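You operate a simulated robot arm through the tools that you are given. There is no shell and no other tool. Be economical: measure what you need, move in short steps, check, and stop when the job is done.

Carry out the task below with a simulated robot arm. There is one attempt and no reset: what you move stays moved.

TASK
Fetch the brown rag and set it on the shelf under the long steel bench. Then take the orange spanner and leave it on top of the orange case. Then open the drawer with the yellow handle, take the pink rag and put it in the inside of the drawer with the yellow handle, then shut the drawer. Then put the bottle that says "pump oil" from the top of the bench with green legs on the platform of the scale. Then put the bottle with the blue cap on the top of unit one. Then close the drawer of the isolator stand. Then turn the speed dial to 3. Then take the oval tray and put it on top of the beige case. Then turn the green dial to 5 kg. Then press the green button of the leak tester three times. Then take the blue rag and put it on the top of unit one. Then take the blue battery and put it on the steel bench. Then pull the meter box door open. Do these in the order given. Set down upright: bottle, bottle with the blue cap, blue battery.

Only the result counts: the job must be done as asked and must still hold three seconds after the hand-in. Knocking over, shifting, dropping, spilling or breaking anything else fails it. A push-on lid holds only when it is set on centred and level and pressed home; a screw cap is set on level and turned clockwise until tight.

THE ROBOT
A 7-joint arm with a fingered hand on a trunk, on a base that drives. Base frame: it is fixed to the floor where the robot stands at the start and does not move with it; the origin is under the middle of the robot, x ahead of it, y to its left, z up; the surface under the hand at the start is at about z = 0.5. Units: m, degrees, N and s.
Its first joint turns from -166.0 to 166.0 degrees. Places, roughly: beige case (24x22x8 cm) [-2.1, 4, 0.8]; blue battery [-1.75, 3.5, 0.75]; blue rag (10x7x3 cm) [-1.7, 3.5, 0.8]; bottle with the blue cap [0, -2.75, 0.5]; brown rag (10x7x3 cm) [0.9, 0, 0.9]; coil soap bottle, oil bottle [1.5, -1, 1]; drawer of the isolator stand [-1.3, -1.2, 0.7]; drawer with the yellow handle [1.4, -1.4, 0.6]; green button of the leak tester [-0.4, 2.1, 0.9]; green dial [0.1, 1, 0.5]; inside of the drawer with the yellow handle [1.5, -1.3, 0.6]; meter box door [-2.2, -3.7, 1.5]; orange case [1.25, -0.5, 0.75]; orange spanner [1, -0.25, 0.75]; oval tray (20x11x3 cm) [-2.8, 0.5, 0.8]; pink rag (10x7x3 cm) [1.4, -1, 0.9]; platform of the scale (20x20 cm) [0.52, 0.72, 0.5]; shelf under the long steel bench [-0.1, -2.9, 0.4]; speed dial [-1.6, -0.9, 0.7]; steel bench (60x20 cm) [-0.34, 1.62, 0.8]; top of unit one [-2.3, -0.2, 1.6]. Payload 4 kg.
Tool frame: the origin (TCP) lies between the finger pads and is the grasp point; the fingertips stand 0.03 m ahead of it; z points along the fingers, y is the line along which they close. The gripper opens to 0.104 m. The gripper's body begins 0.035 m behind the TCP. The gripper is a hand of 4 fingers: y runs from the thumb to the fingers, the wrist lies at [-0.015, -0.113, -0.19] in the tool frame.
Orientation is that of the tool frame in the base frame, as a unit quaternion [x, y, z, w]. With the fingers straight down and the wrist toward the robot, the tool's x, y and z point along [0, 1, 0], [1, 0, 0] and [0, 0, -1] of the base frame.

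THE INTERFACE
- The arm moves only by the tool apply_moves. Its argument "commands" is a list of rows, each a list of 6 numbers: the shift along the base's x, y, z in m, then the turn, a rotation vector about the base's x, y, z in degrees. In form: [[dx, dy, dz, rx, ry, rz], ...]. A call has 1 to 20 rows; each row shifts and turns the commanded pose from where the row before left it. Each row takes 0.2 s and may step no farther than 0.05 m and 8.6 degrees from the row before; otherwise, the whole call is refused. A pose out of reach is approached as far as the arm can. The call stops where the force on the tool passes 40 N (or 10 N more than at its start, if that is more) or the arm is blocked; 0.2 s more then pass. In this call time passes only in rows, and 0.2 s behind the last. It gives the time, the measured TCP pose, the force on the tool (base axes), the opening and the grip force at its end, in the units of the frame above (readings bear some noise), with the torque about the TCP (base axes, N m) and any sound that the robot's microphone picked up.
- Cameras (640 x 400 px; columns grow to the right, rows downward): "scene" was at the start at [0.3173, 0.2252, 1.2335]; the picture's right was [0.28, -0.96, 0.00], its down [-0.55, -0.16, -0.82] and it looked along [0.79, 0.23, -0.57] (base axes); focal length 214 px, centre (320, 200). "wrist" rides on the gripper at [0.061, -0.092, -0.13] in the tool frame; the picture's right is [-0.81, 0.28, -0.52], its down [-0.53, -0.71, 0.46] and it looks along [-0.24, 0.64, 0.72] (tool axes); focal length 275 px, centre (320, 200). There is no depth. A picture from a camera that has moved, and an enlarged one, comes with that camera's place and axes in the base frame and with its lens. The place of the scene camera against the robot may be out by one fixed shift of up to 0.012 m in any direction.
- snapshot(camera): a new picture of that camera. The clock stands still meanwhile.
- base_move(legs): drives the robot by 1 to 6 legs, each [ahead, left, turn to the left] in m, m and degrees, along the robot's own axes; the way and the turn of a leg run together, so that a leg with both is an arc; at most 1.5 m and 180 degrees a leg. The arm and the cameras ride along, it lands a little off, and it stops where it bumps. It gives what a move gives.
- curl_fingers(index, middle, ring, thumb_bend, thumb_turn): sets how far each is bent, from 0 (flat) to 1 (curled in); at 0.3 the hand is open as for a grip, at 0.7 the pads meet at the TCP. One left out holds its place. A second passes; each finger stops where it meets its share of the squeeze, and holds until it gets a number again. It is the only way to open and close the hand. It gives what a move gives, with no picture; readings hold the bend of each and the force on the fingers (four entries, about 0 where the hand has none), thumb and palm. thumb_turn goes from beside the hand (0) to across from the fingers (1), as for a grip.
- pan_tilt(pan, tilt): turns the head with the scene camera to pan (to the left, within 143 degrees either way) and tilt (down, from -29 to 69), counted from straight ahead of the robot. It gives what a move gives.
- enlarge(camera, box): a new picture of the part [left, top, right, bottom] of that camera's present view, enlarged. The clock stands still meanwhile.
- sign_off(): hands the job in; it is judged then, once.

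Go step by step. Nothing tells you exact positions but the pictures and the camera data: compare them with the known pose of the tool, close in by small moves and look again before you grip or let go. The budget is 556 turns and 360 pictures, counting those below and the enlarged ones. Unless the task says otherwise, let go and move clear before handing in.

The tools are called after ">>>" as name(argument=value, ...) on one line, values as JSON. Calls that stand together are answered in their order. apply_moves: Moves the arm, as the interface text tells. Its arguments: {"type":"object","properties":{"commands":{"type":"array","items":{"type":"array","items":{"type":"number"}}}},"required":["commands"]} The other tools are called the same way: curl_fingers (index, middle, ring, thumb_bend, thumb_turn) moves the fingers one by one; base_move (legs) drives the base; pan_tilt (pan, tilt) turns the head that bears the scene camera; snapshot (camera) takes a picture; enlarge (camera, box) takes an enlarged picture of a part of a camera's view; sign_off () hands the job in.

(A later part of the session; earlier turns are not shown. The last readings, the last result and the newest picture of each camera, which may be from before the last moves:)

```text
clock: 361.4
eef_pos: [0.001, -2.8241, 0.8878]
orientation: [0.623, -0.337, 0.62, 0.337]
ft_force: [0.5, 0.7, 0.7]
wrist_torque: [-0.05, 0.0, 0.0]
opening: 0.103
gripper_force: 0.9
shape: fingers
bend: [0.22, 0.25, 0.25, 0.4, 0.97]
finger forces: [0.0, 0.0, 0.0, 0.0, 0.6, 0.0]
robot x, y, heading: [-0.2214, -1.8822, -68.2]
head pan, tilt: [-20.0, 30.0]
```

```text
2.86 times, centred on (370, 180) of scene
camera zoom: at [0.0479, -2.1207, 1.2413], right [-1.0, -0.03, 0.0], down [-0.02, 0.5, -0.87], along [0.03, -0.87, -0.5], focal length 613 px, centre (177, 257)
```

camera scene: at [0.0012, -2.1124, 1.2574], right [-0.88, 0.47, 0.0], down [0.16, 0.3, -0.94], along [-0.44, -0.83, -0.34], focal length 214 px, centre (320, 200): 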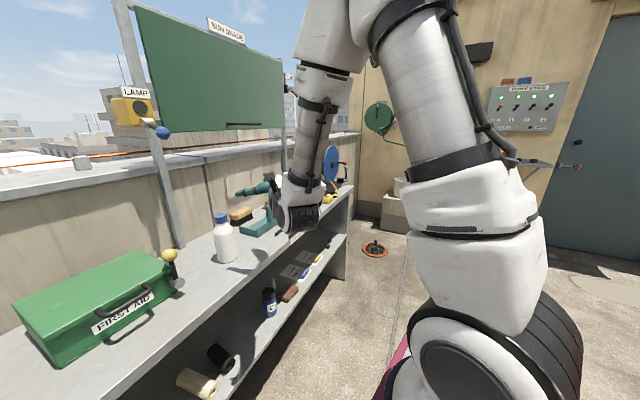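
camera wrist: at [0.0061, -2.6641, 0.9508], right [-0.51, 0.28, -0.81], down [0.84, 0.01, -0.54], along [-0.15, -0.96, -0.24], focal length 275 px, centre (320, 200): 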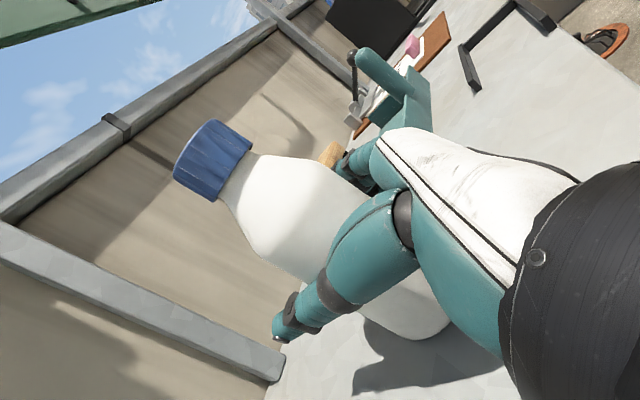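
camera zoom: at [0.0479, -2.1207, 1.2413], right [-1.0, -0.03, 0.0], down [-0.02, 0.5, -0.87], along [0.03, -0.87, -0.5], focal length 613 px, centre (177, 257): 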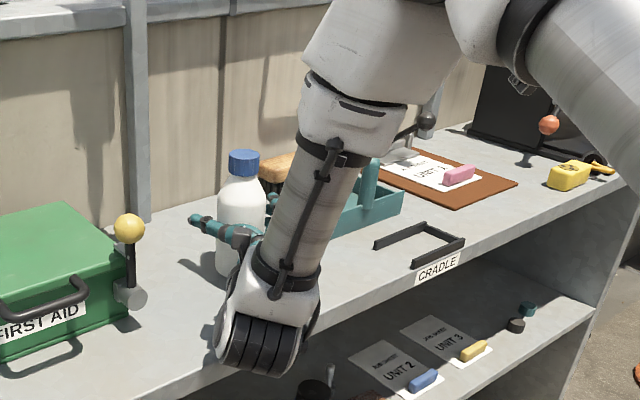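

The bottle is between thumb and fingers. I close the grip.

>>> curl_fingers(index=0.8, middle=0.8, ring=0.8, thumb_bend=0.7)

>>> snapshot(camera="wrist")

>>> enlarge(camera="scene", box=[280, 110, 460, 250])

```text
clock: 362.4
eef_pos: [0.0003, -2.8222, 0.888]
orientation: [0.622, -0.337, 0.62, 0.338]
ft_force: [-0.9, -0.9, 0.0]
wrist_torque: [-0.16, 0.04, 0.0]
opening: 0.0302
gripper_force: 34.6
shape: fingers
bend: [0.78, 0.74, 0.73, 0.61, 0.94]
finger forces: [14.6, 11.6, 10.5, 0.0, 31.9, 0.1]
robot x, y, heading: [-0.2225, -1.8823, -68.1]
head pan, tilt: [-20.0, 30.0]
```

```text
160 pictures are left
camera wrist: at [0.0058, -2.664, 0.9509], right [-0.51, 0.28, -0.81], down [0.84, 0.01, -0.54], along [-0.15, -0.96, -0.24], focal length 275 px, centre (320, 200)
```

wrist: 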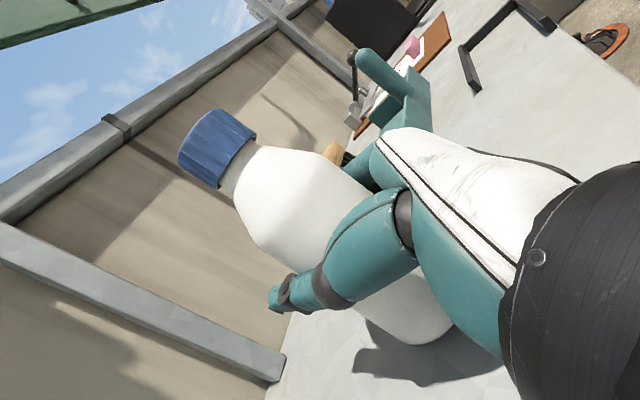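

```text
2.86 times, centred on (370, 180) of scene
camera zoom: at [0.0479, -2.1208, 1.2413], right [-1.0, -0.03, 0.0], down [-0.02, 0.5, -0.87], along [0.03, -0.87, -0.5], focal length 613 px, centre (177, 257)
```

zoom: 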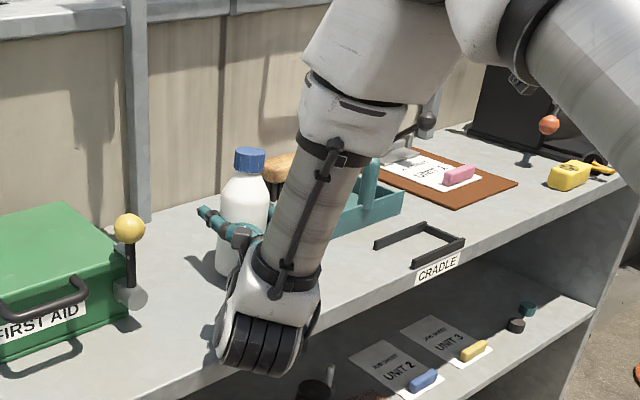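

>>> apply_moves(commands=[[0, 0, 0.02, 0, 0, 0], [0, 0, 0.04, 0, 0, 0], [0, 0, 0.04, 0, 0, 0], [-0.015, 0.02, 0.035, 0, 0, 0]])

>>> snapshot(camera="scene")

>>> snapshot(camera="wrist")

```text
clock: 363.4
eef_pos: [-0.0149, -2.8029, 1.0259]
orientation: [0.623, -0.338, 0.62, 0.337]
ft_force: [0.4, -0.8, -4.5]
wrist_torque: [-0.11, -0.02, 0.01]
opening: 0.0304
gripper_force: 33.0
shape: fingers
bend: [0.78, 0.74, 0.73, 0.61, 0.93]
finger forces: [14.4, 10.9, 9.8, 0.1, 31.7, 0.0]
robot x, y, heading: [-0.225, -1.8799, -68.1]
head pan, tilt: [-20.0, 30.0]
```

```text
158 pictures are left
camera scene: at [0.0481, -2.1212, 1.2412], right [-1.0, -0.03, 0.0], down [-0.02, 0.5, -0.87], along [0.03, -0.87, -0.5], focal length 214 px, centre (320, 200)
```

scene: 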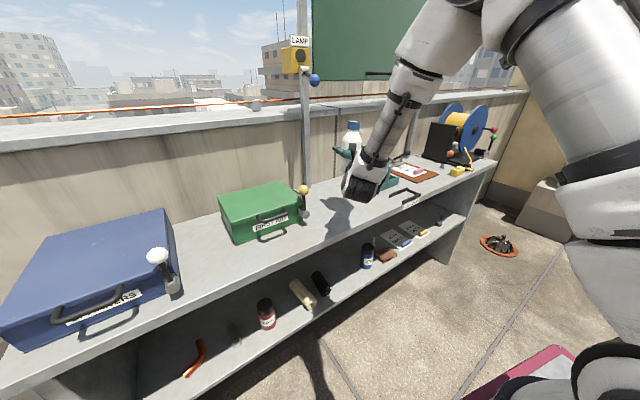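

```text
157 pictures are left
camera wrist: at [-0.0091, -2.6428, 1.0886], right [-0.52, 0.29, -0.81], down [0.84, 0.01, -0.54], along [-0.15, -0.96, -0.25], focal length 275 px, centre (320, 200)
```

wrist: 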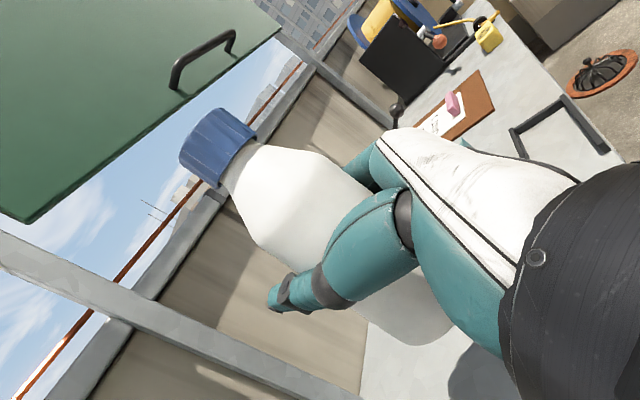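

The bottle is firmly held upright. I now drive to unit one: back away first, then along the lane.

>>> base_move(legs=[[-0.5, 0.35, 0], [-0.9, -0.15, 0], [-0.88, -0.15, 0]])

>>> pan_tilt(pan=-90, tilt=15)

>>> snapshot(camera="scene")

```text
clock: 375.4
eef_pos: [-0.8251, -0.6786, 1.0269]
orientation: [0.623, -0.335, 0.621, 0.338]
ft_force: [0.3, -0.1, -3.0]
wrist_torque: [-0.03, -0.04, 0.01]
opening: 0.0304
gripper_force: 32.9
shape: fingers
bend: [0.78, 0.74, 0.73, 0.61, 0.93]
finger forces: [14.4, 10.9, 9.5, 0.1, 31.4, 0.0]
robot x, y, heading: [-1.0331, 0.241, -68.0]
head pan, tilt: [-20.0, 30.0]
```

```text
clock: 376.8
eef_pos: [-0.8263, -0.6789, 1.0266]
orientation: [0.623, -0.336, 0.621, 0.337]
ft_force: [0.2, -0.8, -4.0]
wrist_torque: [-0.06, -0.01, 0.01]
opening: 0.0302
gripper_force: 33.2
shape: fingers
bend: [0.78, 0.74, 0.73, 0.61, 0.93]
finger forces: [14.4, 10.7, 9.6, 0.0, 31.3, 0.1]
robot x, y, heading: [-1.0352, 0.2406, -68.0]
head pan, tilt: [-90.0, 15.0]
```

```text
156 pictures are left
camera scene: at [-0.8544, 0.057, 1.2655], right [-0.37, 0.93, 0.0], down [0.24, 0.1, -0.97], along [-0.9, -0.36, -0.26], focal length 214 px, centre (320, 200)
```

scene: 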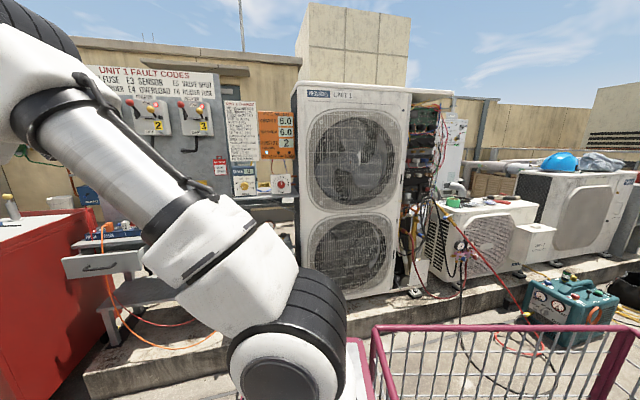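

>>> enlarge(camera="scene", box=[270, 60, 530, 340])

```text
1.43 times, centred on (400, 200) of scene
camera zoom: at [-0.8544, 0.057, 1.2655], right [-0.37, 0.93, 0.0], down [0.24, 0.1, -0.97], along [-0.9, -0.36, -0.26], focal length 306 px, centre (206, 200)
```

zoom: 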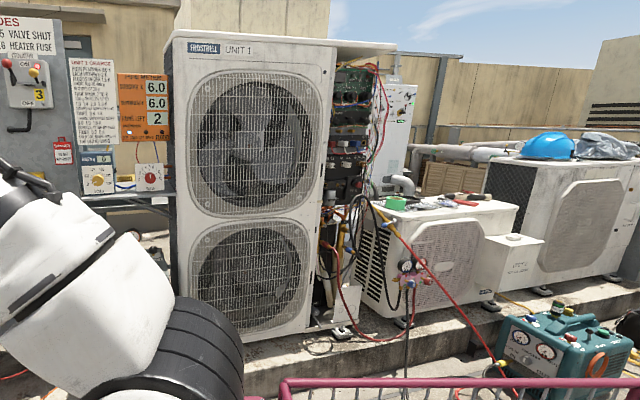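

Unit one's top is at z≈1.58, front plane l≈−1.98, with a kerb in front. I turn to face it and test how high the arm can lift the bottle.

>>> base_move(legs=[[0, 0, -77]])

>>> pan_tilt(pan=0, tilt=10)

>>> snapshot(camera="scene")

>>> pan_tilt(pan=0, tilt=45)

>>> snapshot(camera="scene")

```text
clock: 380.6
eef_pos: [-1.8896, -0.1591, 1.0269]
orientation: [-0.273, 0.653, -0.272, -0.652]
ft_force: [-1.0, 0.7, -4.6]
wrist_torque: [-0.03, 0.06, -0.02]
opening: 0.0299
gripper_force: 31.4
shape: fingers
bend: [0.79, 0.74, 0.73, 0.61, 0.93]
finger forces: [14.0, 9.9, 8.8, 0.1, 30.2, 0.0]
robot x, y, heading: [-1.0375, 0.2369, -145.8]
head pan, tilt: [-90.0, 15.0]
```

```text
clock: 382.2
eef_pos: [-1.8897, -0.1595, 1.0254]
orientation: [0.274, -0.652, 0.272, 0.652]
ft_force: [0.5, 0.0, -1.9]
wrist_torque: [-0.02, 0.05, -0.02]
opening: 0.0302
gripper_force: 31.7
shape: fingers
bend: [0.79, 0.74, 0.73, 0.61, 0.93]
finger forces: [14.0, 9.9, 8.9, 0.0, 30.1, 0.0]
robot x, y, heading: [-1.0352, 0.2388, -145.8]
head pan, tilt: [0.0, 10.0]
```

```text
154 pictures are left
camera scene: at [-1.2068, -0.1121, 1.2736], right [-0.56, 0.83, 0.0], down [0.14, 0.1, -0.98], along [-0.82, -0.55, -0.17], focal length 214 px, centre (320, 200)
```

scene: 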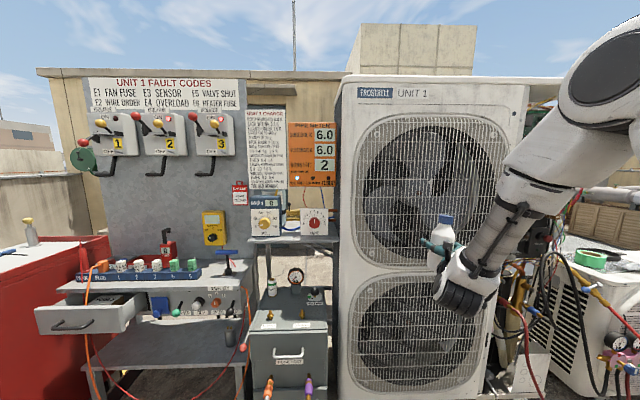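

```text
clock: 383.2
eef_pos: [-1.8897, -0.1593, 1.0266]
orientation: [-0.274, 0.652, -0.272, -0.652]
ft_force: [-0.1, -0.2, -3.2]
wrist_torque: [0.01, 0.06, 0.02]
opening: 0.0301
gripper_force: 31.1
shape: fingers
bend: [0.79, 0.74, 0.73, 0.61, 0.93]
finger forces: [14.1, 9.8, 8.8, 0.0, 30.2, 0.1]
robot x, y, heading: [-1.034, 0.2367, -145.9]
head pan, tilt: [0.0, 45.0]
```

```text
153 pictures are left
camera scene: at [-1.1972, -0.1056, 1.2188], right [-0.56, 0.83, 0.0], down [0.59, 0.4, -0.71], along [-0.59, -0.4, -0.71], focal length 214 px, centre (320, 200)
```

scene: 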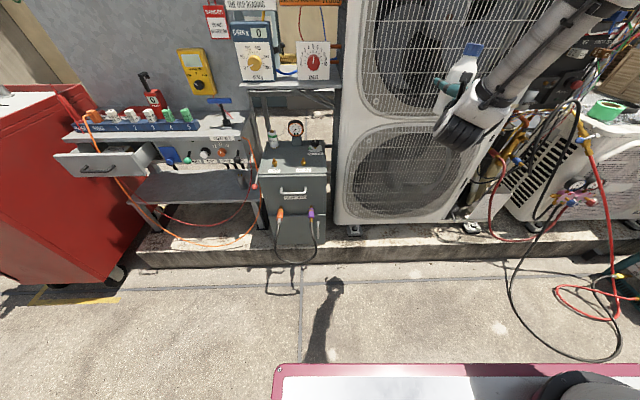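

The unit front is at l≈−1.78 and its top about z≈1.53. I raise the bottle while drawing it back.

>>> apply_moves(commands=[[0.014, 0.0098, 0.045, 0, 0, 0], [0.014, 0.0098, 0.045, 0, 0, 0], [0.014, 0.0098, 0.045, 0, 0, 0], [0.014, 0.0098, 0.045, 0, 0, 0], [0.014, 0.0098, 0.045, 0, 0, 0], [0.014, 0.0098, 0.045, 0, 0, 0], [0.014, 0.0098, 0.045, 0, 0, 0]])

>>> apply_moves(commands=[[0.014, 0.0098, 0.045, 0, 0, 0], [0.014, 0.0098, 0.045, 0, 0, 0], [0.014, 0.0098, 0.045, 0, 0, 0], [0.014, 0.0098, 0.045, 0, 0, 0], [0.014, 0.0098, 0.045, 0, 0, 0], [0.014, 0.0098, 0.045, 0, 0, 0], [0.014, 0.0098, 0.045, 0, 0, 0]])

>>> pan_tilt(pan=-15, tilt=0)

>>> snapshot(camera="scene")

```text
clock: 384.8
eef_pos: [-1.7917, -0.092, 1.341]
orientation: [-0.273, 0.654, -0.272, -0.651]
ft_force: [-0.3, -0.6, -3.0]
wrist_torque: [-0.06, 0.1, 0.03]
opening: 0.03
gripper_force: 31.0
shape: fingers
bend: [0.79, 0.74, 0.74, 0.61, 0.93]
finger forces: [13.9, 9.6, 8.9, 0.0, 29.9, 0.1]
robot x, y, heading: [-1.0362, 0.2414, -146.0]
head pan, tilt: [0.0, 45.0]
```

```text
clock: 386.4
eef_pos: [-1.6945, -0.0233, 1.6559]
orientation: [-0.275, 0.654, -0.272, -0.651]
ft_force: [-0.7, 0.3, -3.7]
wrist_torque: [-0.03, 0.04, -0.04]
opening: 0.0296
gripper_force: 30.5
shape: fingers
bend: [0.79, 0.74, 0.74, 0.61, 0.93]
finger forces: [13.7, 9.4, 8.8, 0.0, 29.1, 0.1]
robot x, y, heading: [-1.0391, 0.2383, -146.1]
head pan, tilt: [0.0, 45.0]
```

```text
clock: 387.6
eef_pos: [-1.694, -0.0234, 1.6556]
orientation: [-0.275, 0.652, -0.272, -0.652]
ft_force: [-0.1, -0.2, -3.0]
wrist_torque: [-0.03, 0.04, -0.02]
opening: 0.0296
gripper_force: 30.7
shape: fingers
bend: [0.79, 0.74, 0.74, 0.61, 0.93]
finger forces: [13.8, 9.4, 8.8, 0.0, 29.1, 0.1]
robot x, y, heading: [-1.0352, 0.2402, -145.9]
head pan, tilt: [-15.0, 0.0]
```

```text
152 pictures are left
camera scene: at [-1.2148, -0.0894, 1.2896], right [-0.33, 0.94, 0.0], down [0.0, 0.0, -1.0], along [-0.94, -0.33, 0.0], focal length 214 px, centre (320, 200)
```

scene: 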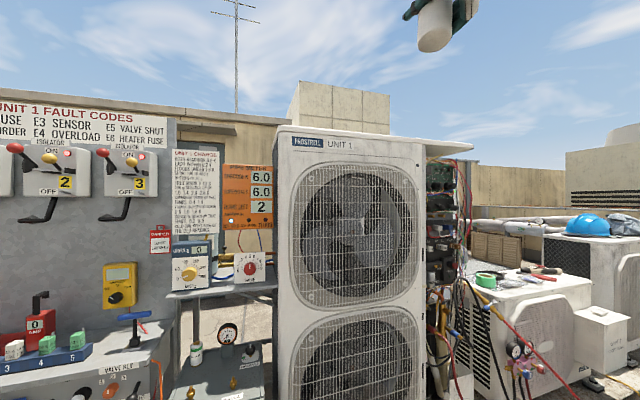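

The bottle is high enough with no reach trouble. I drive forward so it comes over the unit's top.

>>> base_move(legs=[[0.3, 0, 0]])

>>> snapshot(camera="wrist")

>>> snapshot(camera="scene")

```text
clock: 389.6
eef_pos: [-1.9453, -0.1942, 1.6561]
orientation: [-0.274, 0.652, -0.272, -0.652]
ft_force: [-0.4, -1.2, -3.5]
wrist_torque: [-0.04, 0.06, 0.02]
opening: 0.0297
gripper_force: 30.8
shape: fingers
bend: [0.79, 0.74, 0.74, 0.61, 0.93]
finger forces: [13.7, 9.4, 8.6, 0.0, 29.0, 0.1]
robot x, y, heading: [-1.2845, 0.0669, -145.9]
head pan, tilt: [-15.0, 0.0]
```

```text
151 pictures are left
camera wrist: at [-1.7882, -0.1663, 1.7188], right [0.17, 0.56, -0.81], down [0.19, -0.82, -0.54], along [-0.97, -0.06, -0.24], focal length 275 px, centre (320, 200)
```

wrist: 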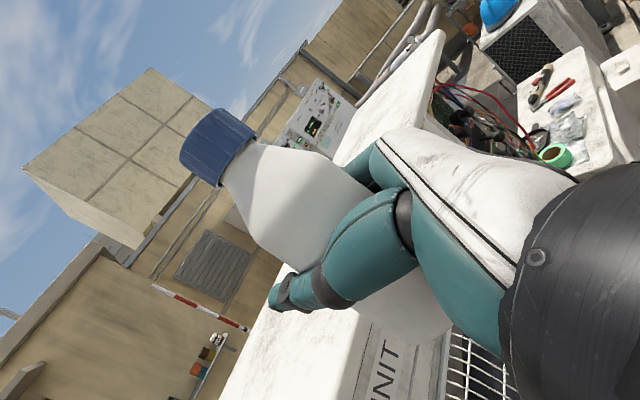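

```text
150 pictures are left
camera scene: at [-1.4649, -0.26, 1.2897], right [-0.33, 0.94, 0.0], down [0.0, 0.0, -1.0], along [-0.94, -0.33, 0.0], focal length 214 px, centre (320, 200)
```

scene: 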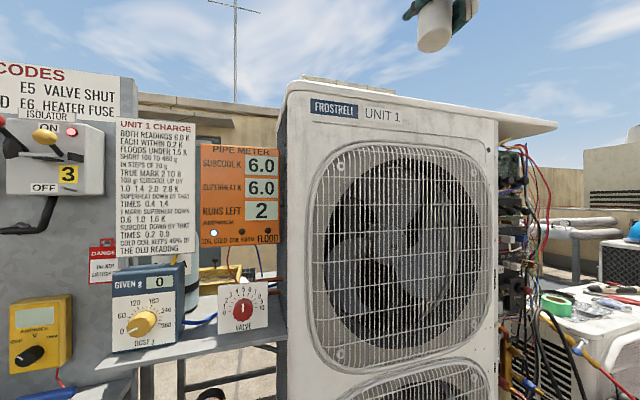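

The wrist view shows a clean top, depth about 0.36 m (l −1.82…−2.18). I go forward a bit more.

>>> base_move(legs=[[0.17, 0, 0]])

>>> apply_moves(commands=[[-0.0246, -0.0172, 0, 0, 0, 0], [-0.0246, -0.0172, -0.01, 0, 0, 0]])

>>> snapshot(camera="wrist")

>>> pan_tilt(pan=-35, tilt=-25)

>>> snapshot(camera="scene")

```text
clock: 391.1
eef_pos: [-2.0848, -0.2882, 1.6549]
orientation: [-0.274, 0.652, -0.273, -0.652]
ft_force: [-0.6, -0.2, -2.5]
wrist_torque: [-0.03, 0.04, -0.01]
opening: 0.0296
gripper_force: 30.1
shape: fingers
bend: [0.79, 0.74, 0.74, 0.61, 0.93]
finger forces: [13.8, 9.3, 8.8, 0.1, 29.1, 0.0]
robot x, y, heading: [-1.4297, -0.0247, -146.0]
head pan, tilt: [-15.0, 0.0]
```

```text
clock: 391.7
eef_pos: [-2.1337, -0.3213, 1.6488]
orientation: [-0.273, 0.653, -0.272, -0.652]
ft_force: [0.2, 0.8, -2.8]
wrist_torque: [-0.02, 0.01, 0.01]
opening: 0.0297
gripper_force: 29.6
shape: fingers
bend: [0.79, 0.74, 0.74, 0.61, 0.93]
finger forces: [13.6, 9.3, 8.6, 0.0, 29.1, 0.0]
robot x, y, heading: [-1.4258, -0.0249, -145.9]
head pan, tilt: [-15.0, 0.0]
```

```text
149 pictures are left
camera wrist: at [-1.9761, -0.2928, 1.71], right [0.17, 0.56, -0.81], down [0.19, -0.82, -0.53], along [-0.97, -0.06, -0.24], focal length 275 px, centre (320, 200)
```

wrist: 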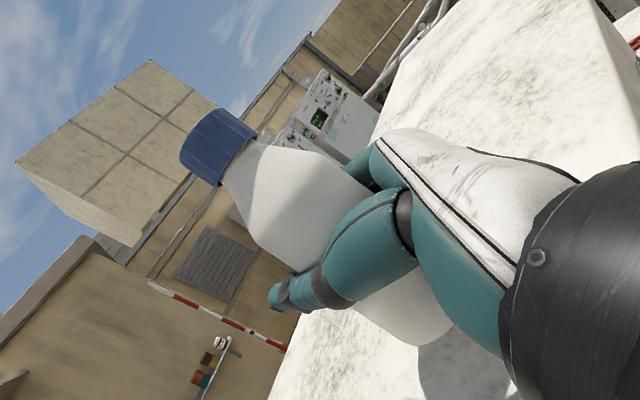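

```text
clock: 392.6
eef_pos: [-2.1325, -0.3223, 1.6466]
orientation: [-0.273, 0.653, -0.272, -0.652]
ft_force: [0.3, 0.7, -3.2]
wrist_torque: [-0.03, 0.02, 0.0]
opening: 0.0297
gripper_force: 30.6
shape: fingers
bend: [0.79, 0.74, 0.74, 0.61, 0.93]
finger forces: [13.7, 9.2, 8.5, 0.0, 29.0, 0.0]
robot x, y, heading: [-1.4293, -0.022, -145.9]
head pan, tilt: [-35.0, -25.0]
```

```text
148 pictures are left
camera scene: at [-1.5904, -0.3236, 1.3253], right [0.01, 1.0, 0.0], down [-0.42, 0.01, -0.91], along [-0.91, 0.01, 0.42], focal length 214 px, centre (320, 200)
```

scene: 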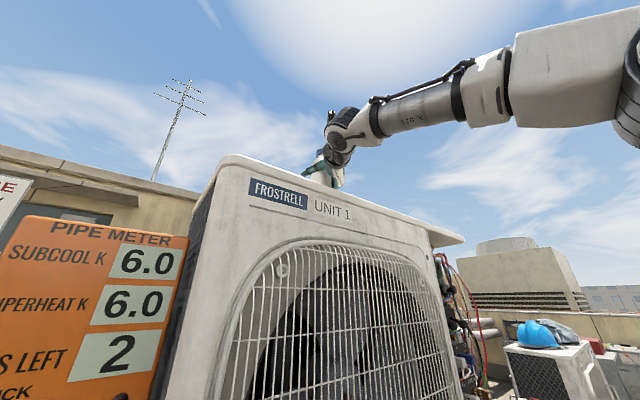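

Positioned over the top. I lower the bottle slowly until contact.

>>> apply_moves(commands=[[0, 0, -0.015, 0, 0, 0], [0, 0, -0.01, 0, 0, 0], [0, 0, -0.006, 0, 0, 0], [0, 0, -0.005, 0, 0, 0], [0, 0, -0.005, 0, 0, 0]])

>>> snapshot(camera="wrist")

```text
clock: 393.5
eef_pos: [-2.1285, -0.3232, 1.6194]
orientation: [0.277, -0.647, 0.274, 0.656]
ft_force: [-2.0, -4.3, 15.1]
wrist_torque: [0.04, 0.36, 0.09]
opening: 0.0303
gripper_force: 36.5
shape: fingers
bend: [0.79, 0.74, 0.73, 0.61, 0.92]
finger forces: [14.4, 12.8, 12.8, 0.0, 33.8, 0.1]
robot x, y, heading: [-1.4247, -0.0268, -146.0]
head pan, tilt: [-35.0, -25.0]
stopped in row 4: the force on the tool passed its limit at 43 N (the readings are from after the stop); the commanded pose is now the measured one
```

```text
147 pictures are left
camera wrist: at [-1.9718, -0.2936, 1.6796], right [0.15, 0.56, -0.81], down [0.19, -0.83, -0.53], along [-0.97, -0.07, -0.23], focal length 275 px, centre (320, 200)
```

wrist: 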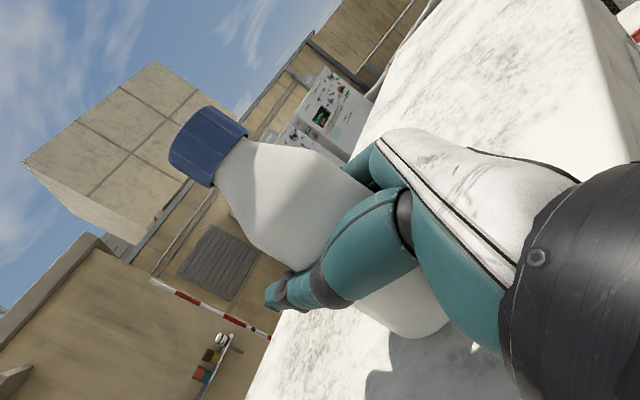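

>>> apply_moves(commands=[[0, 0, 0.002, 0, 0, 0]])

>>> curl_fingers(index=0.5, middle=0.5, ring=0.5, thumb_bend=0.48)

>>> snapshot(camera="wrist")

```text
clock: 393.9
eef_pos: [-2.1287, -0.3233, 1.6192]
orientation: [0.276, -0.648, 0.275, 0.655]
ft_force: [-0.9, -4.0, 12.0]
wrist_torque: [-0.05, 0.3, 0.09]
opening: 0.0299
gripper_force: 36.8
shape: fingers
bend: [0.79, 0.74, 0.73, 0.61, 0.92]
finger forces: [14.5, 12.6, 12.5, 0.0, 33.6, 0.1]
robot x, y, heading: [-1.423, -0.0252, -145.7]
head pan, tilt: [-35.0, -25.0]
```

```text
clock: 394.9
eef_pos: [-2.1299, -0.3227, 1.6187]
orientation: [0.276, -0.648, 0.274, 0.654]
ft_force: [0.4, -1.3, 1.3]
wrist_torque: [-0.04, -0.04, -0.02]
opening: 0.0575
gripper_force: 2.3
shape: fingers
bend: [0.5, 0.5, 0.5, 0.47, 0.97]
finger forces: [1.4, 0.1, 0.1, 0.0, 2.7, 0.1]
robot x, y, heading: [-1.4261, -0.0194, -145.7]
head pan, tilt: [-35.0, -25.0]
```

```text
146 pictures are left
camera wrist: at [-1.9729, -0.2935, 1.6799], right [0.16, 0.56, -0.81], down [0.19, -0.82, -0.53], along [-0.97, -0.07, -0.23], focal length 275 px, centre (320, 200)
```

wrist: 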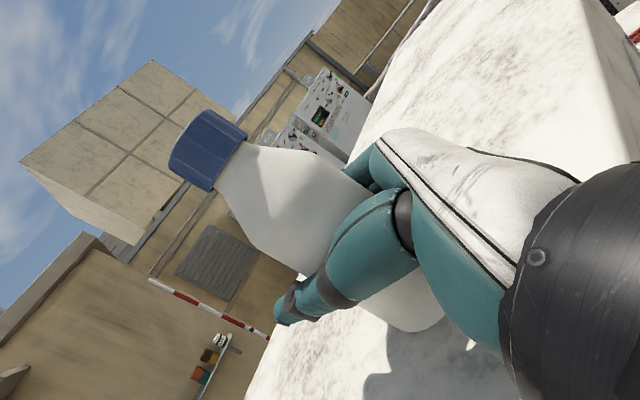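

Still upright with light contact. I open further evenly.

>>> curl_fingers(index=0.32, middle=0.32, ring=0.32, thumb_bend=0.32)

>>> snapshot(camera="wrist")

```text
clock: 395.9
eef_pos: [-2.1302, -0.3222, 1.6196]
orientation: [0.276, -0.647, 0.275, 0.655]
ft_force: [-0.6, -0.3, -0.5]
wrist_torque: [-0.02, 0.0, 0.03]
opening: 0.0977
gripper_force: 0.0
shape: fingers
bend: [0.32, 0.32, 0.32, 0.32, 0.97]
finger forces: [0.0, 0.0, 0.1, 0.0, 0.1, 0.0]
robot x, y, heading: [-1.4271, -0.0257, -146.1]
head pan, tilt: [-35.0, -25.0]
```

```text
145 pictures are left
camera wrist: at [-1.973, -0.2934, 1.6801], right [0.16, 0.56, -0.81], down [0.19, -0.82, -0.53], along [-0.97, -0.07, -0.23], focal length 275 px, centre (320, 200)
```

wrist: 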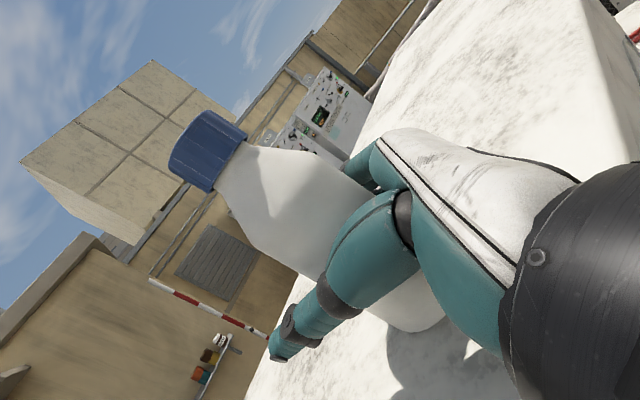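

Free. I withdraw straight back along the hand axis.

>>> apply_moves(commands=[[0.014, 0.0144, 0, 0, 0, 0], [0.021, 0.0215, 0, 0, 0, 0], [0.021, 0.0215, 0, 0, 0, 0], [0.028, 0.0287, 0, 0, 0, 0], [0.028, 0.0287, 0, 0, 0, 0]])

>>> snapshot(camera="wrist")

```text
clock: 397.1
eef_pos: [-2.0178, -0.2083, 1.6163]
orientation: [0.276, -0.648, 0.275, 0.655]
ft_force: [1.1, -1.3, 0.9]
wrist_torque: [-0.01, 0.03, -0.03]
opening: 0.0979
gripper_force: 0.0
shape: fingers
bend: [0.32, 0.32, 0.32, 0.32, 0.97]
finger forces: [0.0, 0.1, 0.0, 0.0, 0.1, 0.0]
robot x, y, heading: [-1.4229, -0.0224, -145.6]
head pan, tilt: [-35.0, -25.0]
```

```text
144 pictures are left
camera wrist: at [-1.8611, -0.1795, 1.6782], right [0.16, 0.56, -0.81], down [0.19, -0.82, -0.53], along [-0.97, -0.07, -0.24], focal length 275 px, centre (320, 200)
```

wrist: 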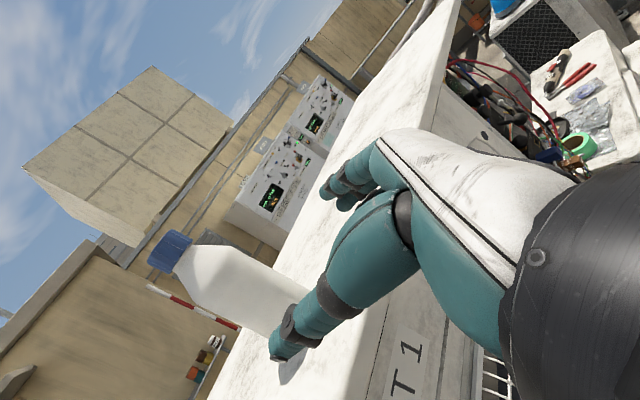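

The bottle stands on unit one. I withdraw by backing the base, then look at the isolator stand drawer.

>>> base_move(legs=[[-0.4, 0, 0]])

>>> pan_tilt(pan=0, tilt=10)

>>> snapshot(camera="scene")

>>> pan_tilt(pan=30, tilt=30)

>>> snapshot(camera="scene")

```text
clock: 399.6
eef_pos: [-1.6875, 0.0132, 1.6171]
orientation: [0.276, -0.647, 0.275, 0.656]
ft_force: [0.0, 0.0, 0.2]
wrist_torque: [0.0, -0.02, 0.01]
opening: 0.0974
gripper_force: 0.1
shape: fingers
bend: [0.32, 0.32, 0.32, 0.32, 0.97]
finger forces: [0.0, 0.0, 0.0, 0.0, 0.0, 0.0]
robot x, y, heading: [-1.0985, 0.1963, -145.7]
head pan, tilt: [-35.0, -25.0]
```

```text
clock: 400.6
eef_pos: [-1.6889, 0.014, 1.6173]
orientation: [0.276, -0.648, 0.275, 0.655]
ft_force: [-0.9, 0.7, 0.6]
wrist_torque: [-0.04, 0.03, 0.0]
opening: 0.0977
gripper_force: 0.1
shape: fingers
bend: [0.32, 0.32, 0.32, 0.32, 0.97]
finger forces: [0.0, 0.0, 0.1, 0.0, 0.0, 0.0]
robot x, y, heading: [-1.0946, 0.1955, -145.6]
head pan, tilt: [0.0, 10.0]
```

```text
143 pictures are left
camera scene: at [-1.2663, -0.1534, 1.2738], right [-0.56, 0.83, 0.0], down [0.14, 0.1, -0.98], along [-0.81, -0.55, -0.17], focal length 214 px, centre (320, 200)
```

scene: 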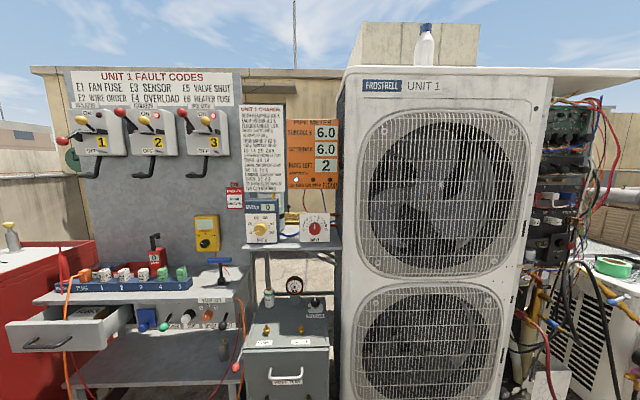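

```text
clock: 401.6
eef_pos: [-1.6887, 0.014, 1.6164]
orientation: [0.276, -0.647, 0.275, 0.655]
ft_force: [0.6, 1.0, -0.4]
wrist_torque: [-0.01, 0.01, 0.01]
opening: 0.0977
gripper_force: 0.0
shape: fingers
bend: [0.32, 0.32, 0.32, 0.32, 0.97]
finger forces: [0.0, 0.0, 0.0, 0.0, 0.1, 0.1]
robot x, y, heading: [-1.0953, 0.2025, -145.7]
head pan, tilt: [30.0, 30.0]
```

```text
142 pictures are left
camera scene: at [-1.2288, -0.1826, 1.2414], right [-0.9, 0.43, 0.0], down [0.22, 0.45, -0.87], along [-0.38, -0.78, -0.5], focal length 214 px, centre (320, 200)
```

scene: 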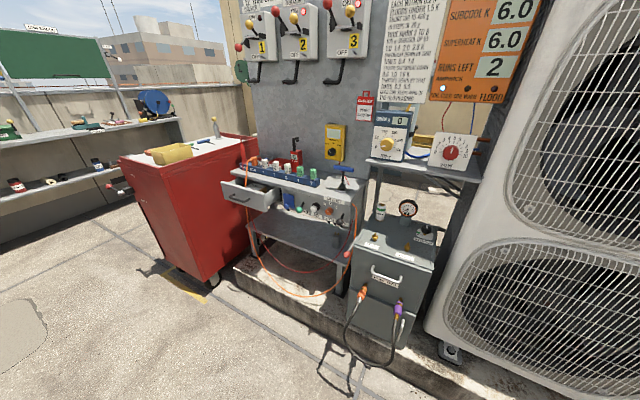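

>>> enlarge(camera="scene", box=[200, 90, 480, 280])

>>> enlarge(camera="scene", box=[215, 140, 375, 240])

```text
2.11 times, centred on (340, 185) of scene
camera zoom: at [-1.2288, -0.1826, 1.2414], right [-0.9, 0.43, 0.0], down [0.22, 0.45, -0.87], along [-0.38, -0.78, -0.5], focal length 452 px, centre (278, 232)
```

zoom: 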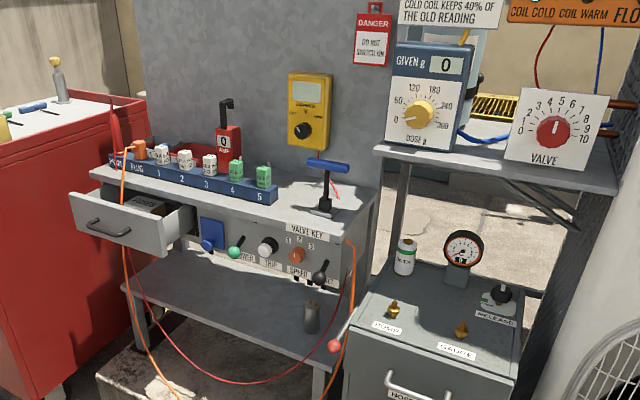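

```text
4.00 times, centred on (295, 190) of scene
camera zoom: at [-1.2288, -0.1826, 1.2414], right [-0.9, 0.43, 0.0], down [0.22, 0.45, -0.87], along [-0.38, -0.78, -0.5], focal length 858 px, centre (420, 240)
```

zoom: 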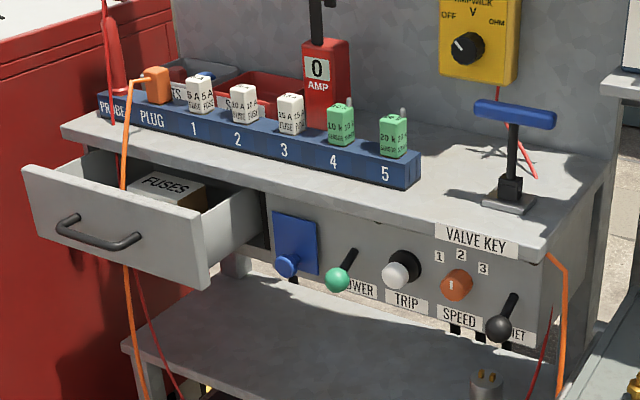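

The bottle stands on unit one. Next, the isolator drawer (handle ≈ f 0.24, l −1.72, z 0.71). I lower the arm in its horizontal pose, make a closed fingertip "pusher", and square the yaw.

>>> apply_moves(commands=[[0, 0, -0.05, 0, 0, 0], [0, 0, -0.05, 0, 0, 0], [0, 0, -0.05, 0, 0, 0], [0, 0, -0.05, 0, 0, 0], [0, 0, -0.05, 0, 0, 0], [0, 0, -0.05, 0, 0, 0], [0, 0, -0.05, 0, 0, 0], [0, 0, -0.05, 0, 0, 0], [0, 0, -0.05, 0, 0, 0], [0, 0, -0.05, 0, 0, 0], [0, 0, -0.05, 0, 0, -5.5], [0, 0, -0.05, 0, 0, -5.5], [0, 0, -0.05, 0, 0, 0]])

>>> curl_fingers(index=0.75, middle=0.75, ring=0.75, thumb_bend=0.7)

>>> base_move(legs=[[0, 1.14, 0.7]])

>>> pan_tilt(pan=-5, tilt=35)

>>> snapshot(camera="scene")

```text
clock: 404.4
eef_pos: [-1.8196, -0.0758, 1.1563]
orientation: [0.212, -0.67, 0.211, 0.679]
ft_force: [0.4, 0.7, 0.0]
wrist_torque: [0.02, -0.03, 0.01]
opening: 0.0978
gripper_force: 0.0
shape: fingers
bend: [0.32, 0.32, 0.32, 0.32, 0.97]
finger forces: [0.0, 0.0, 0.0, 0.0, 0.0, 0.1]
out of reach, approached as far as the arm can: row 6, 7, 8, 9, 10, 11, 12, 13
robot x, y, heading: [-1.0976, 0.1997, -145.6]
head pan, tilt: [30.0, 30.0]
```

```text
clock: 405.4
eef_pos: [-1.8204, -0.074, 1.1551]
orientation: [0.213, -0.671, 0.211, 0.678]
ft_force: [0.1, -0.1, 0.3]
wrist_torque: [0.0, 0.0, -0.01]
opening: 0.0001
gripper_force: 0.1
shape: fingers
bend: [0.74, 0.75, 0.75, 0.68, 0.97]
finger forces: [0.0, 0.1, 0.0, 0.0, 0.0, 0.0]
robot x, y, heading: [-1.097, 0.2048, -145.7]
head pan, tilt: [30.0, 30.0]
```

```text
clock: 411.2
eef_pos: [-1.1569, -1.0337, 1.1562]
orientation: [0.219, -0.669, 0.218, 0.676]
ft_force: [-0.5, 0.6, 0.3]
wrist_torque: [0.01, 0.04, 0.01]
opening: 0.0
gripper_force: 0.2
shape: fingers
bend: [0.74, 0.75, 0.75, 0.68, 0.97]
finger forces: [0.0, 0.1, 0.0, 0.0, 0.0, 0.0]
robot x, y, heading: [-0.437, -0.7444, -144.6]
head pan, tilt: [30.0, 30.0]
```

```text
clock: 412.2
eef_pos: [-1.1588, -1.034, 1.1564]
orientation: [0.22, -0.669, 0.217, 0.676]
ft_force: [1.3, 0.2, 0.3]
wrist_torque: [0.0, 0.02, 0.01]
opening: 0.0
gripper_force: 0.1
shape: fingers
bend: [0.74, 0.75, 0.75, 0.68, 0.97]
finger forces: [0.0, 0.0, 0.0, 0.0, 0.1, 0.0]
robot x, y, heading: [-0.441, -0.7442, -144.7]
head pan, tilt: [-5.0, 35.0]
```

```text
139 pictures are left
camera scene: at [-0.6024, -1.0917, 1.2336], right [-0.51, 0.86, 0.0], down [0.49, 0.29, -0.82], along [-0.71, -0.41, -0.57], focal length 214 px, centre (320, 200)
```

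scene: 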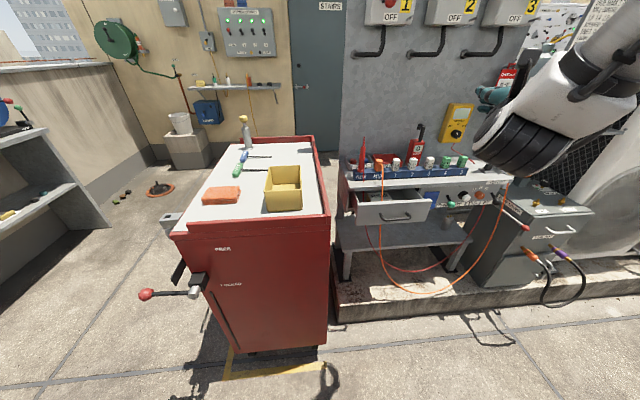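

I'm in front of the stand, cabinet on the left. Handle ≈(−1.27,−1.142,0.738). I lower the fist in front of it.

>>> apply_moves(commands=[[0, 0, -0.05, 0, 0, 0], [0, 0, -0.05, 0, 0, 0], [0, 0, -0.05, 0, 0, 0], [0, 0, -0.05, 0, 0, 0]])

>>> snapshot(camera="scene")

```text
clock: 413.2
eef_pos: [-1.1702, -1.0428, 0.9586]
orientation: [0.219, -0.669, 0.218, 0.676]
ft_force: [-0.3, -0.1, 0.2]
wrist_torque: [0.01, -0.01, 0.03]
opening: 0.0001
gripper_force: 0.1
shape: fingers
bend: [0.74, 0.75, 0.75, 0.68, 0.97]
finger forces: [0.1, 0.0, 0.0, 0.1, 0.0, 0.0]
out of reach, approached as far as the arm can: row 1, 2
robot x, y, heading: [-0.4417, -0.7514, -144.4]
head pan, tilt: [-5.0, 35.0]
```

```text
138 pictures are left
camera scene: at [-0.6022, -1.0915, 1.2336], right [-0.51, 0.86, 0.0], down [0.49, 0.29, -0.82], along [-0.71, -0.41, -0.57], focal length 214 px, centre (320, 200)
```

scene: 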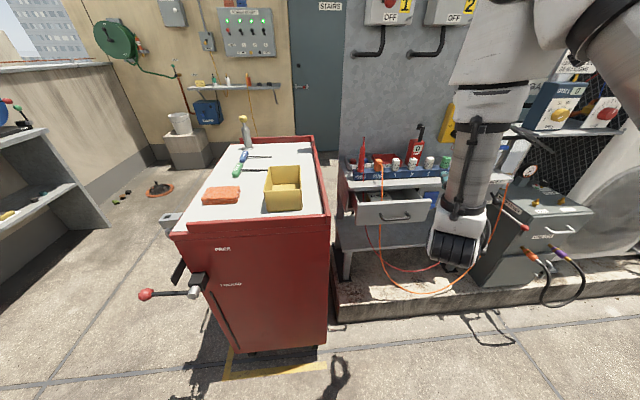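

>>> apply_moves(commands=[[0, 0, -0.05, 0, 0, 0], [0, 0, -0.05, 0, 0, 0], [0, 0, -0.05, 0, 0, 0], [0, 0, -0.05, 0, 0, 0]])

>>> snapshot(camera="wrist")

>>> enlarge(camera="scene", box=[320, 130, 540, 290])

```text
clock: 414.2
eef_pos: [-1.17, -1.0431, 0.7597]
orientation: [0.22, -0.669, 0.218, 0.676]
ft_force: [-0.3, -0.2, 0.4]
wrist_torque: [0.02, 0.04, 0.02]
opening: 0.0
gripper_force: 0.0
shape: fingers
bend: [0.74, 0.75, 0.75, 0.68, 0.97]
finger forces: [0.0, 0.1, 0.0, 0.0, 0.0, 0.0]
robot x, y, heading: [-0.4432, -0.7432, -144.7]
head pan, tilt: [-5.0, 35.0]
```

```text
137 pictures are left
camera wrist: at [-1.0101, -1.0414, 0.8204], right [0.25, 0.53, -0.81], down [0.04, -0.84, -0.53], along [-0.97, 0.1, -0.23], focal length 275 px, centre (320, 200)
```

wrist: 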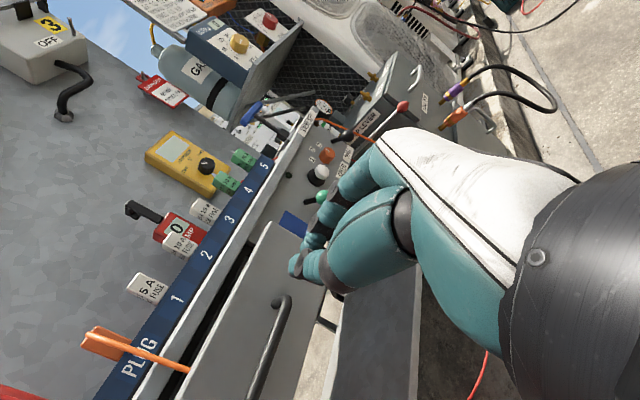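

```text
2.50 times, centred on (430, 210) of scene
camera zoom: at [-0.6023, -1.0917, 1.2336], right [-0.51, 0.86, 0.0], down [0.49, 0.29, -0.82], along [-0.71, -0.41, -0.57], focal length 536 px, centre (45, 175)
```

zoom: 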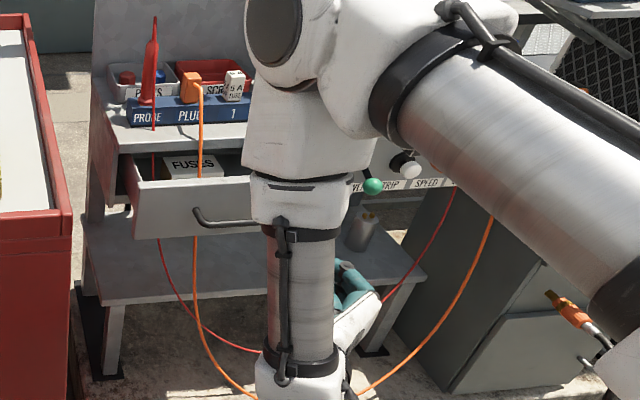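

Handle at f≈0.222. I shift 4 cm left and push in.

>>> apply_moves(commands=[[0.023, -0.033, -0.008, 0, 0, 0], [-0.0246, -0.0172, -0.004, 0, 0, 0], [-0.0246, -0.0172, 0, 0, 0, 0], [-0.0246, -0.0172, 0, 0, 0, 0], [-0.0246, -0.0172, 0, 0, 0, 0]])

>>> snapshot(camera="wrist")

```text
clock: 415.4
eef_pos: [-1.2456, -1.1458, 0.7468]
orientation: [0.221, -0.669, 0.217, 0.676]
ft_force: [0.6, 0.6, 0.3]
wrist_torque: [-0.04, 0.02, -0.02]
opening: 0.0
gripper_force: 0.1
shape: fingers
bend: [0.74, 0.75, 0.75, 0.68, 0.97]
finger forces: [0.0, 0.0, 0.0, 0.1, 0.0, 0.1]
robot x, y, heading: [-0.4347, -0.7501, -144.5]
head pan, tilt: [-5.0, 35.0]
```

```text
135 pictures are left
camera wrist: at [-1.0855, -1.1432, 0.8071], right [0.25, 0.53, -0.81], down [0.05, -0.84, -0.53], along [-0.97, 0.1, -0.23], focal length 275 px, centre (320, 200)
```

wrist: 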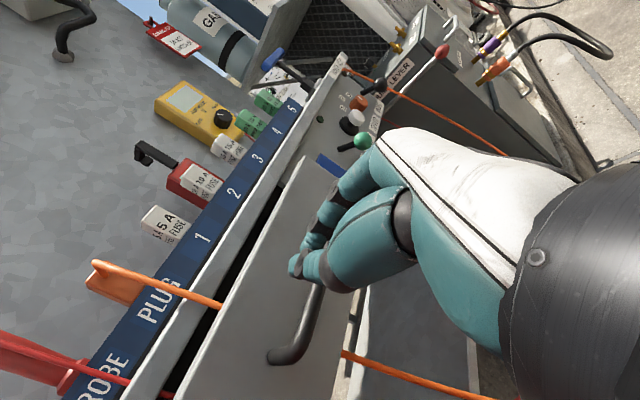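

>>> apply_moves(commands=[[-0.0246, -0.0172, 0, 0, 0, 0], [-0.0246, -0.0172, 0, 0, 0, 0], [-0.0246, -0.0172, 0, 0, 0, 0]])

>>> snapshot(camera="wrist")

```text
clock: 416.2
eef_pos: [-1.3184, -1.196, 0.7485]
orientation: [0.219, -0.669, 0.216, 0.677]
ft_force: [3.5, 4.5, 3.6]
wrist_torque: [0.01, 0.0, -0.01]
opening: 0.0
gripper_force: 4.0
shape: fingers
bend: [0.74, 0.76, 0.75, 0.68, 0.97]
finger forces: [0.1, 6.2, 1.9, 0.0, 0.0, 0.0]
robot x, y, heading: [-0.4401, -0.7452, -144.7]
head pan, tilt: [-5.0, 35.0]
```

```text
134 pictures are left
camera wrist: at [-1.1585, -1.1953, 0.8082], right [0.25, 0.53, -0.81], down [0.04, -0.84, -0.53], along [-0.97, 0.1, -0.23], focal length 275 px, centre (320, 200)
```

wrist: 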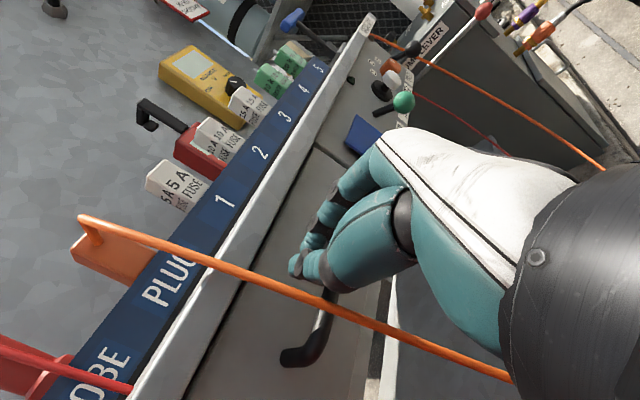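

>>> apply_moves(commands=[[-0.0123, -0.0086, 0, 0, 0, 0], [-0.0123, -0.0086, 0, 0, 0, 0], [-0.0082, -0.0057, 0, 0, 0, 0], [-0.0082, -0.0057, 0, 0, 0, 0]])

>>> snapshot(camera="wrist")

```text
clock: 416.6
eef_pos: [-1.3252, -1.1972, 0.7477]
orientation: [0.217, -0.669, 0.213, 0.678]
ft_force: [19.8, 14.6, 14.5]
wrist_torque: [0.22, -0.21, 0.04]
opening: 0.0001
gripper_force: 21.0
shape: fingers
bend: [0.74, 0.77, 0.78, 0.68, 0.97]
finger forces: [0.0, 26.6, 14.4, 0.0, 0.0, 0.0]
robot x, y, heading: [-0.4411, -0.7467, -144.5]
head pan, tilt: [-5.0, 35.0]
stopped in row 1: the force on the tool passed its limit at 54 N (the readings are from after the stop); the commanded pose is now the measured one
```

```text
133 pictures are left
camera wrist: at [-1.1662, -1.1966, 0.8078], right [0.25, 0.53, -0.81], down [0.03, -0.84, -0.54], along [-0.97, 0.11, -0.23], focal length 275 px, centre (320, 200)
```

wrist: 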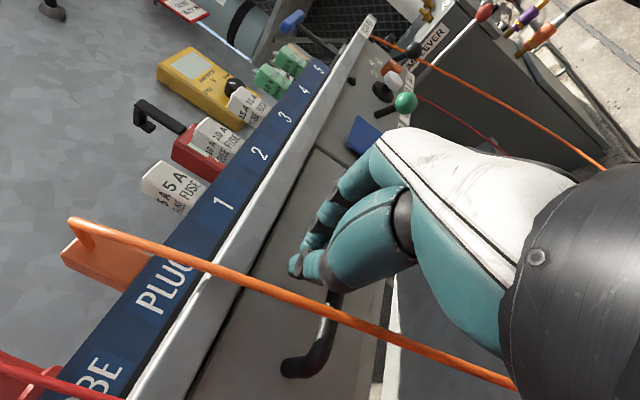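

Hard stop reached. I back off and check the drawer is flush.

>>> apply_moves(commands=[[0.0246, 0.0172, 0, 0, 0, 0], [0.0246, 0.0172, 0, 0, 0, 0], [0.0246, 0.0172, 0, 0, 0, 0], [0.0246, 0.0172, 0, 0, 0, 0], [0.0246, 0.0172, 0, 0, 0, 0]])

>>> snapshot(camera="wrist")

>>> enlarge(camera="scene", box=[320, 130, 540, 290])

```text
clock: 417.8
eef_pos: [-1.2026, -1.1111, 0.7468]
orientation: [0.217, -0.67, 0.213, 0.677]
ft_force: [0.4, 0.3, -0.6]
wrist_torque: [0.02, 0.0, -0.02]
opening: 0.0001
gripper_force: 0.0
shape: fingers
bend: [0.74, 0.75, 0.75, 0.68, 0.97]
finger forces: [0.1, 0.0, 0.0, 0.0, 0.1, 0.0]
robot x, y, heading: [-0.436, -0.7444, -144.9]
head pan, tilt: [-5.0, 35.0]
```

```text
132 pictures are left
camera wrist: at [-1.0429, -1.1102, 0.8073], right [0.25, 0.53, -0.81], down [0.04, -0.84, -0.54], along [-0.97, 0.11, -0.23], focal length 275 px, centre (320, 200)
```

wrist: 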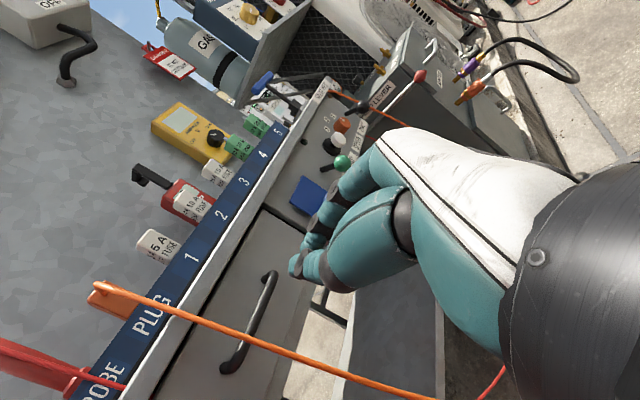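

```text
2.50 times, centred on (430, 210) of scene
camera zoom: at [-0.6025, -1.0914, 1.2335], right [-0.51, 0.86, 0.0], down [0.49, 0.29, -0.82], along [-0.71, -0.41, -0.57], focal length 536 px, centre (45, 175)
```

zoom: 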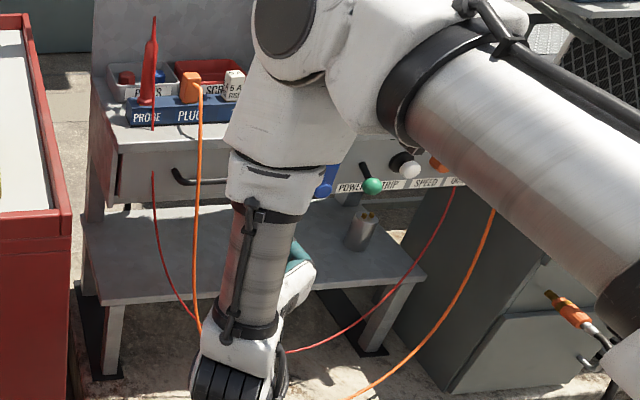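

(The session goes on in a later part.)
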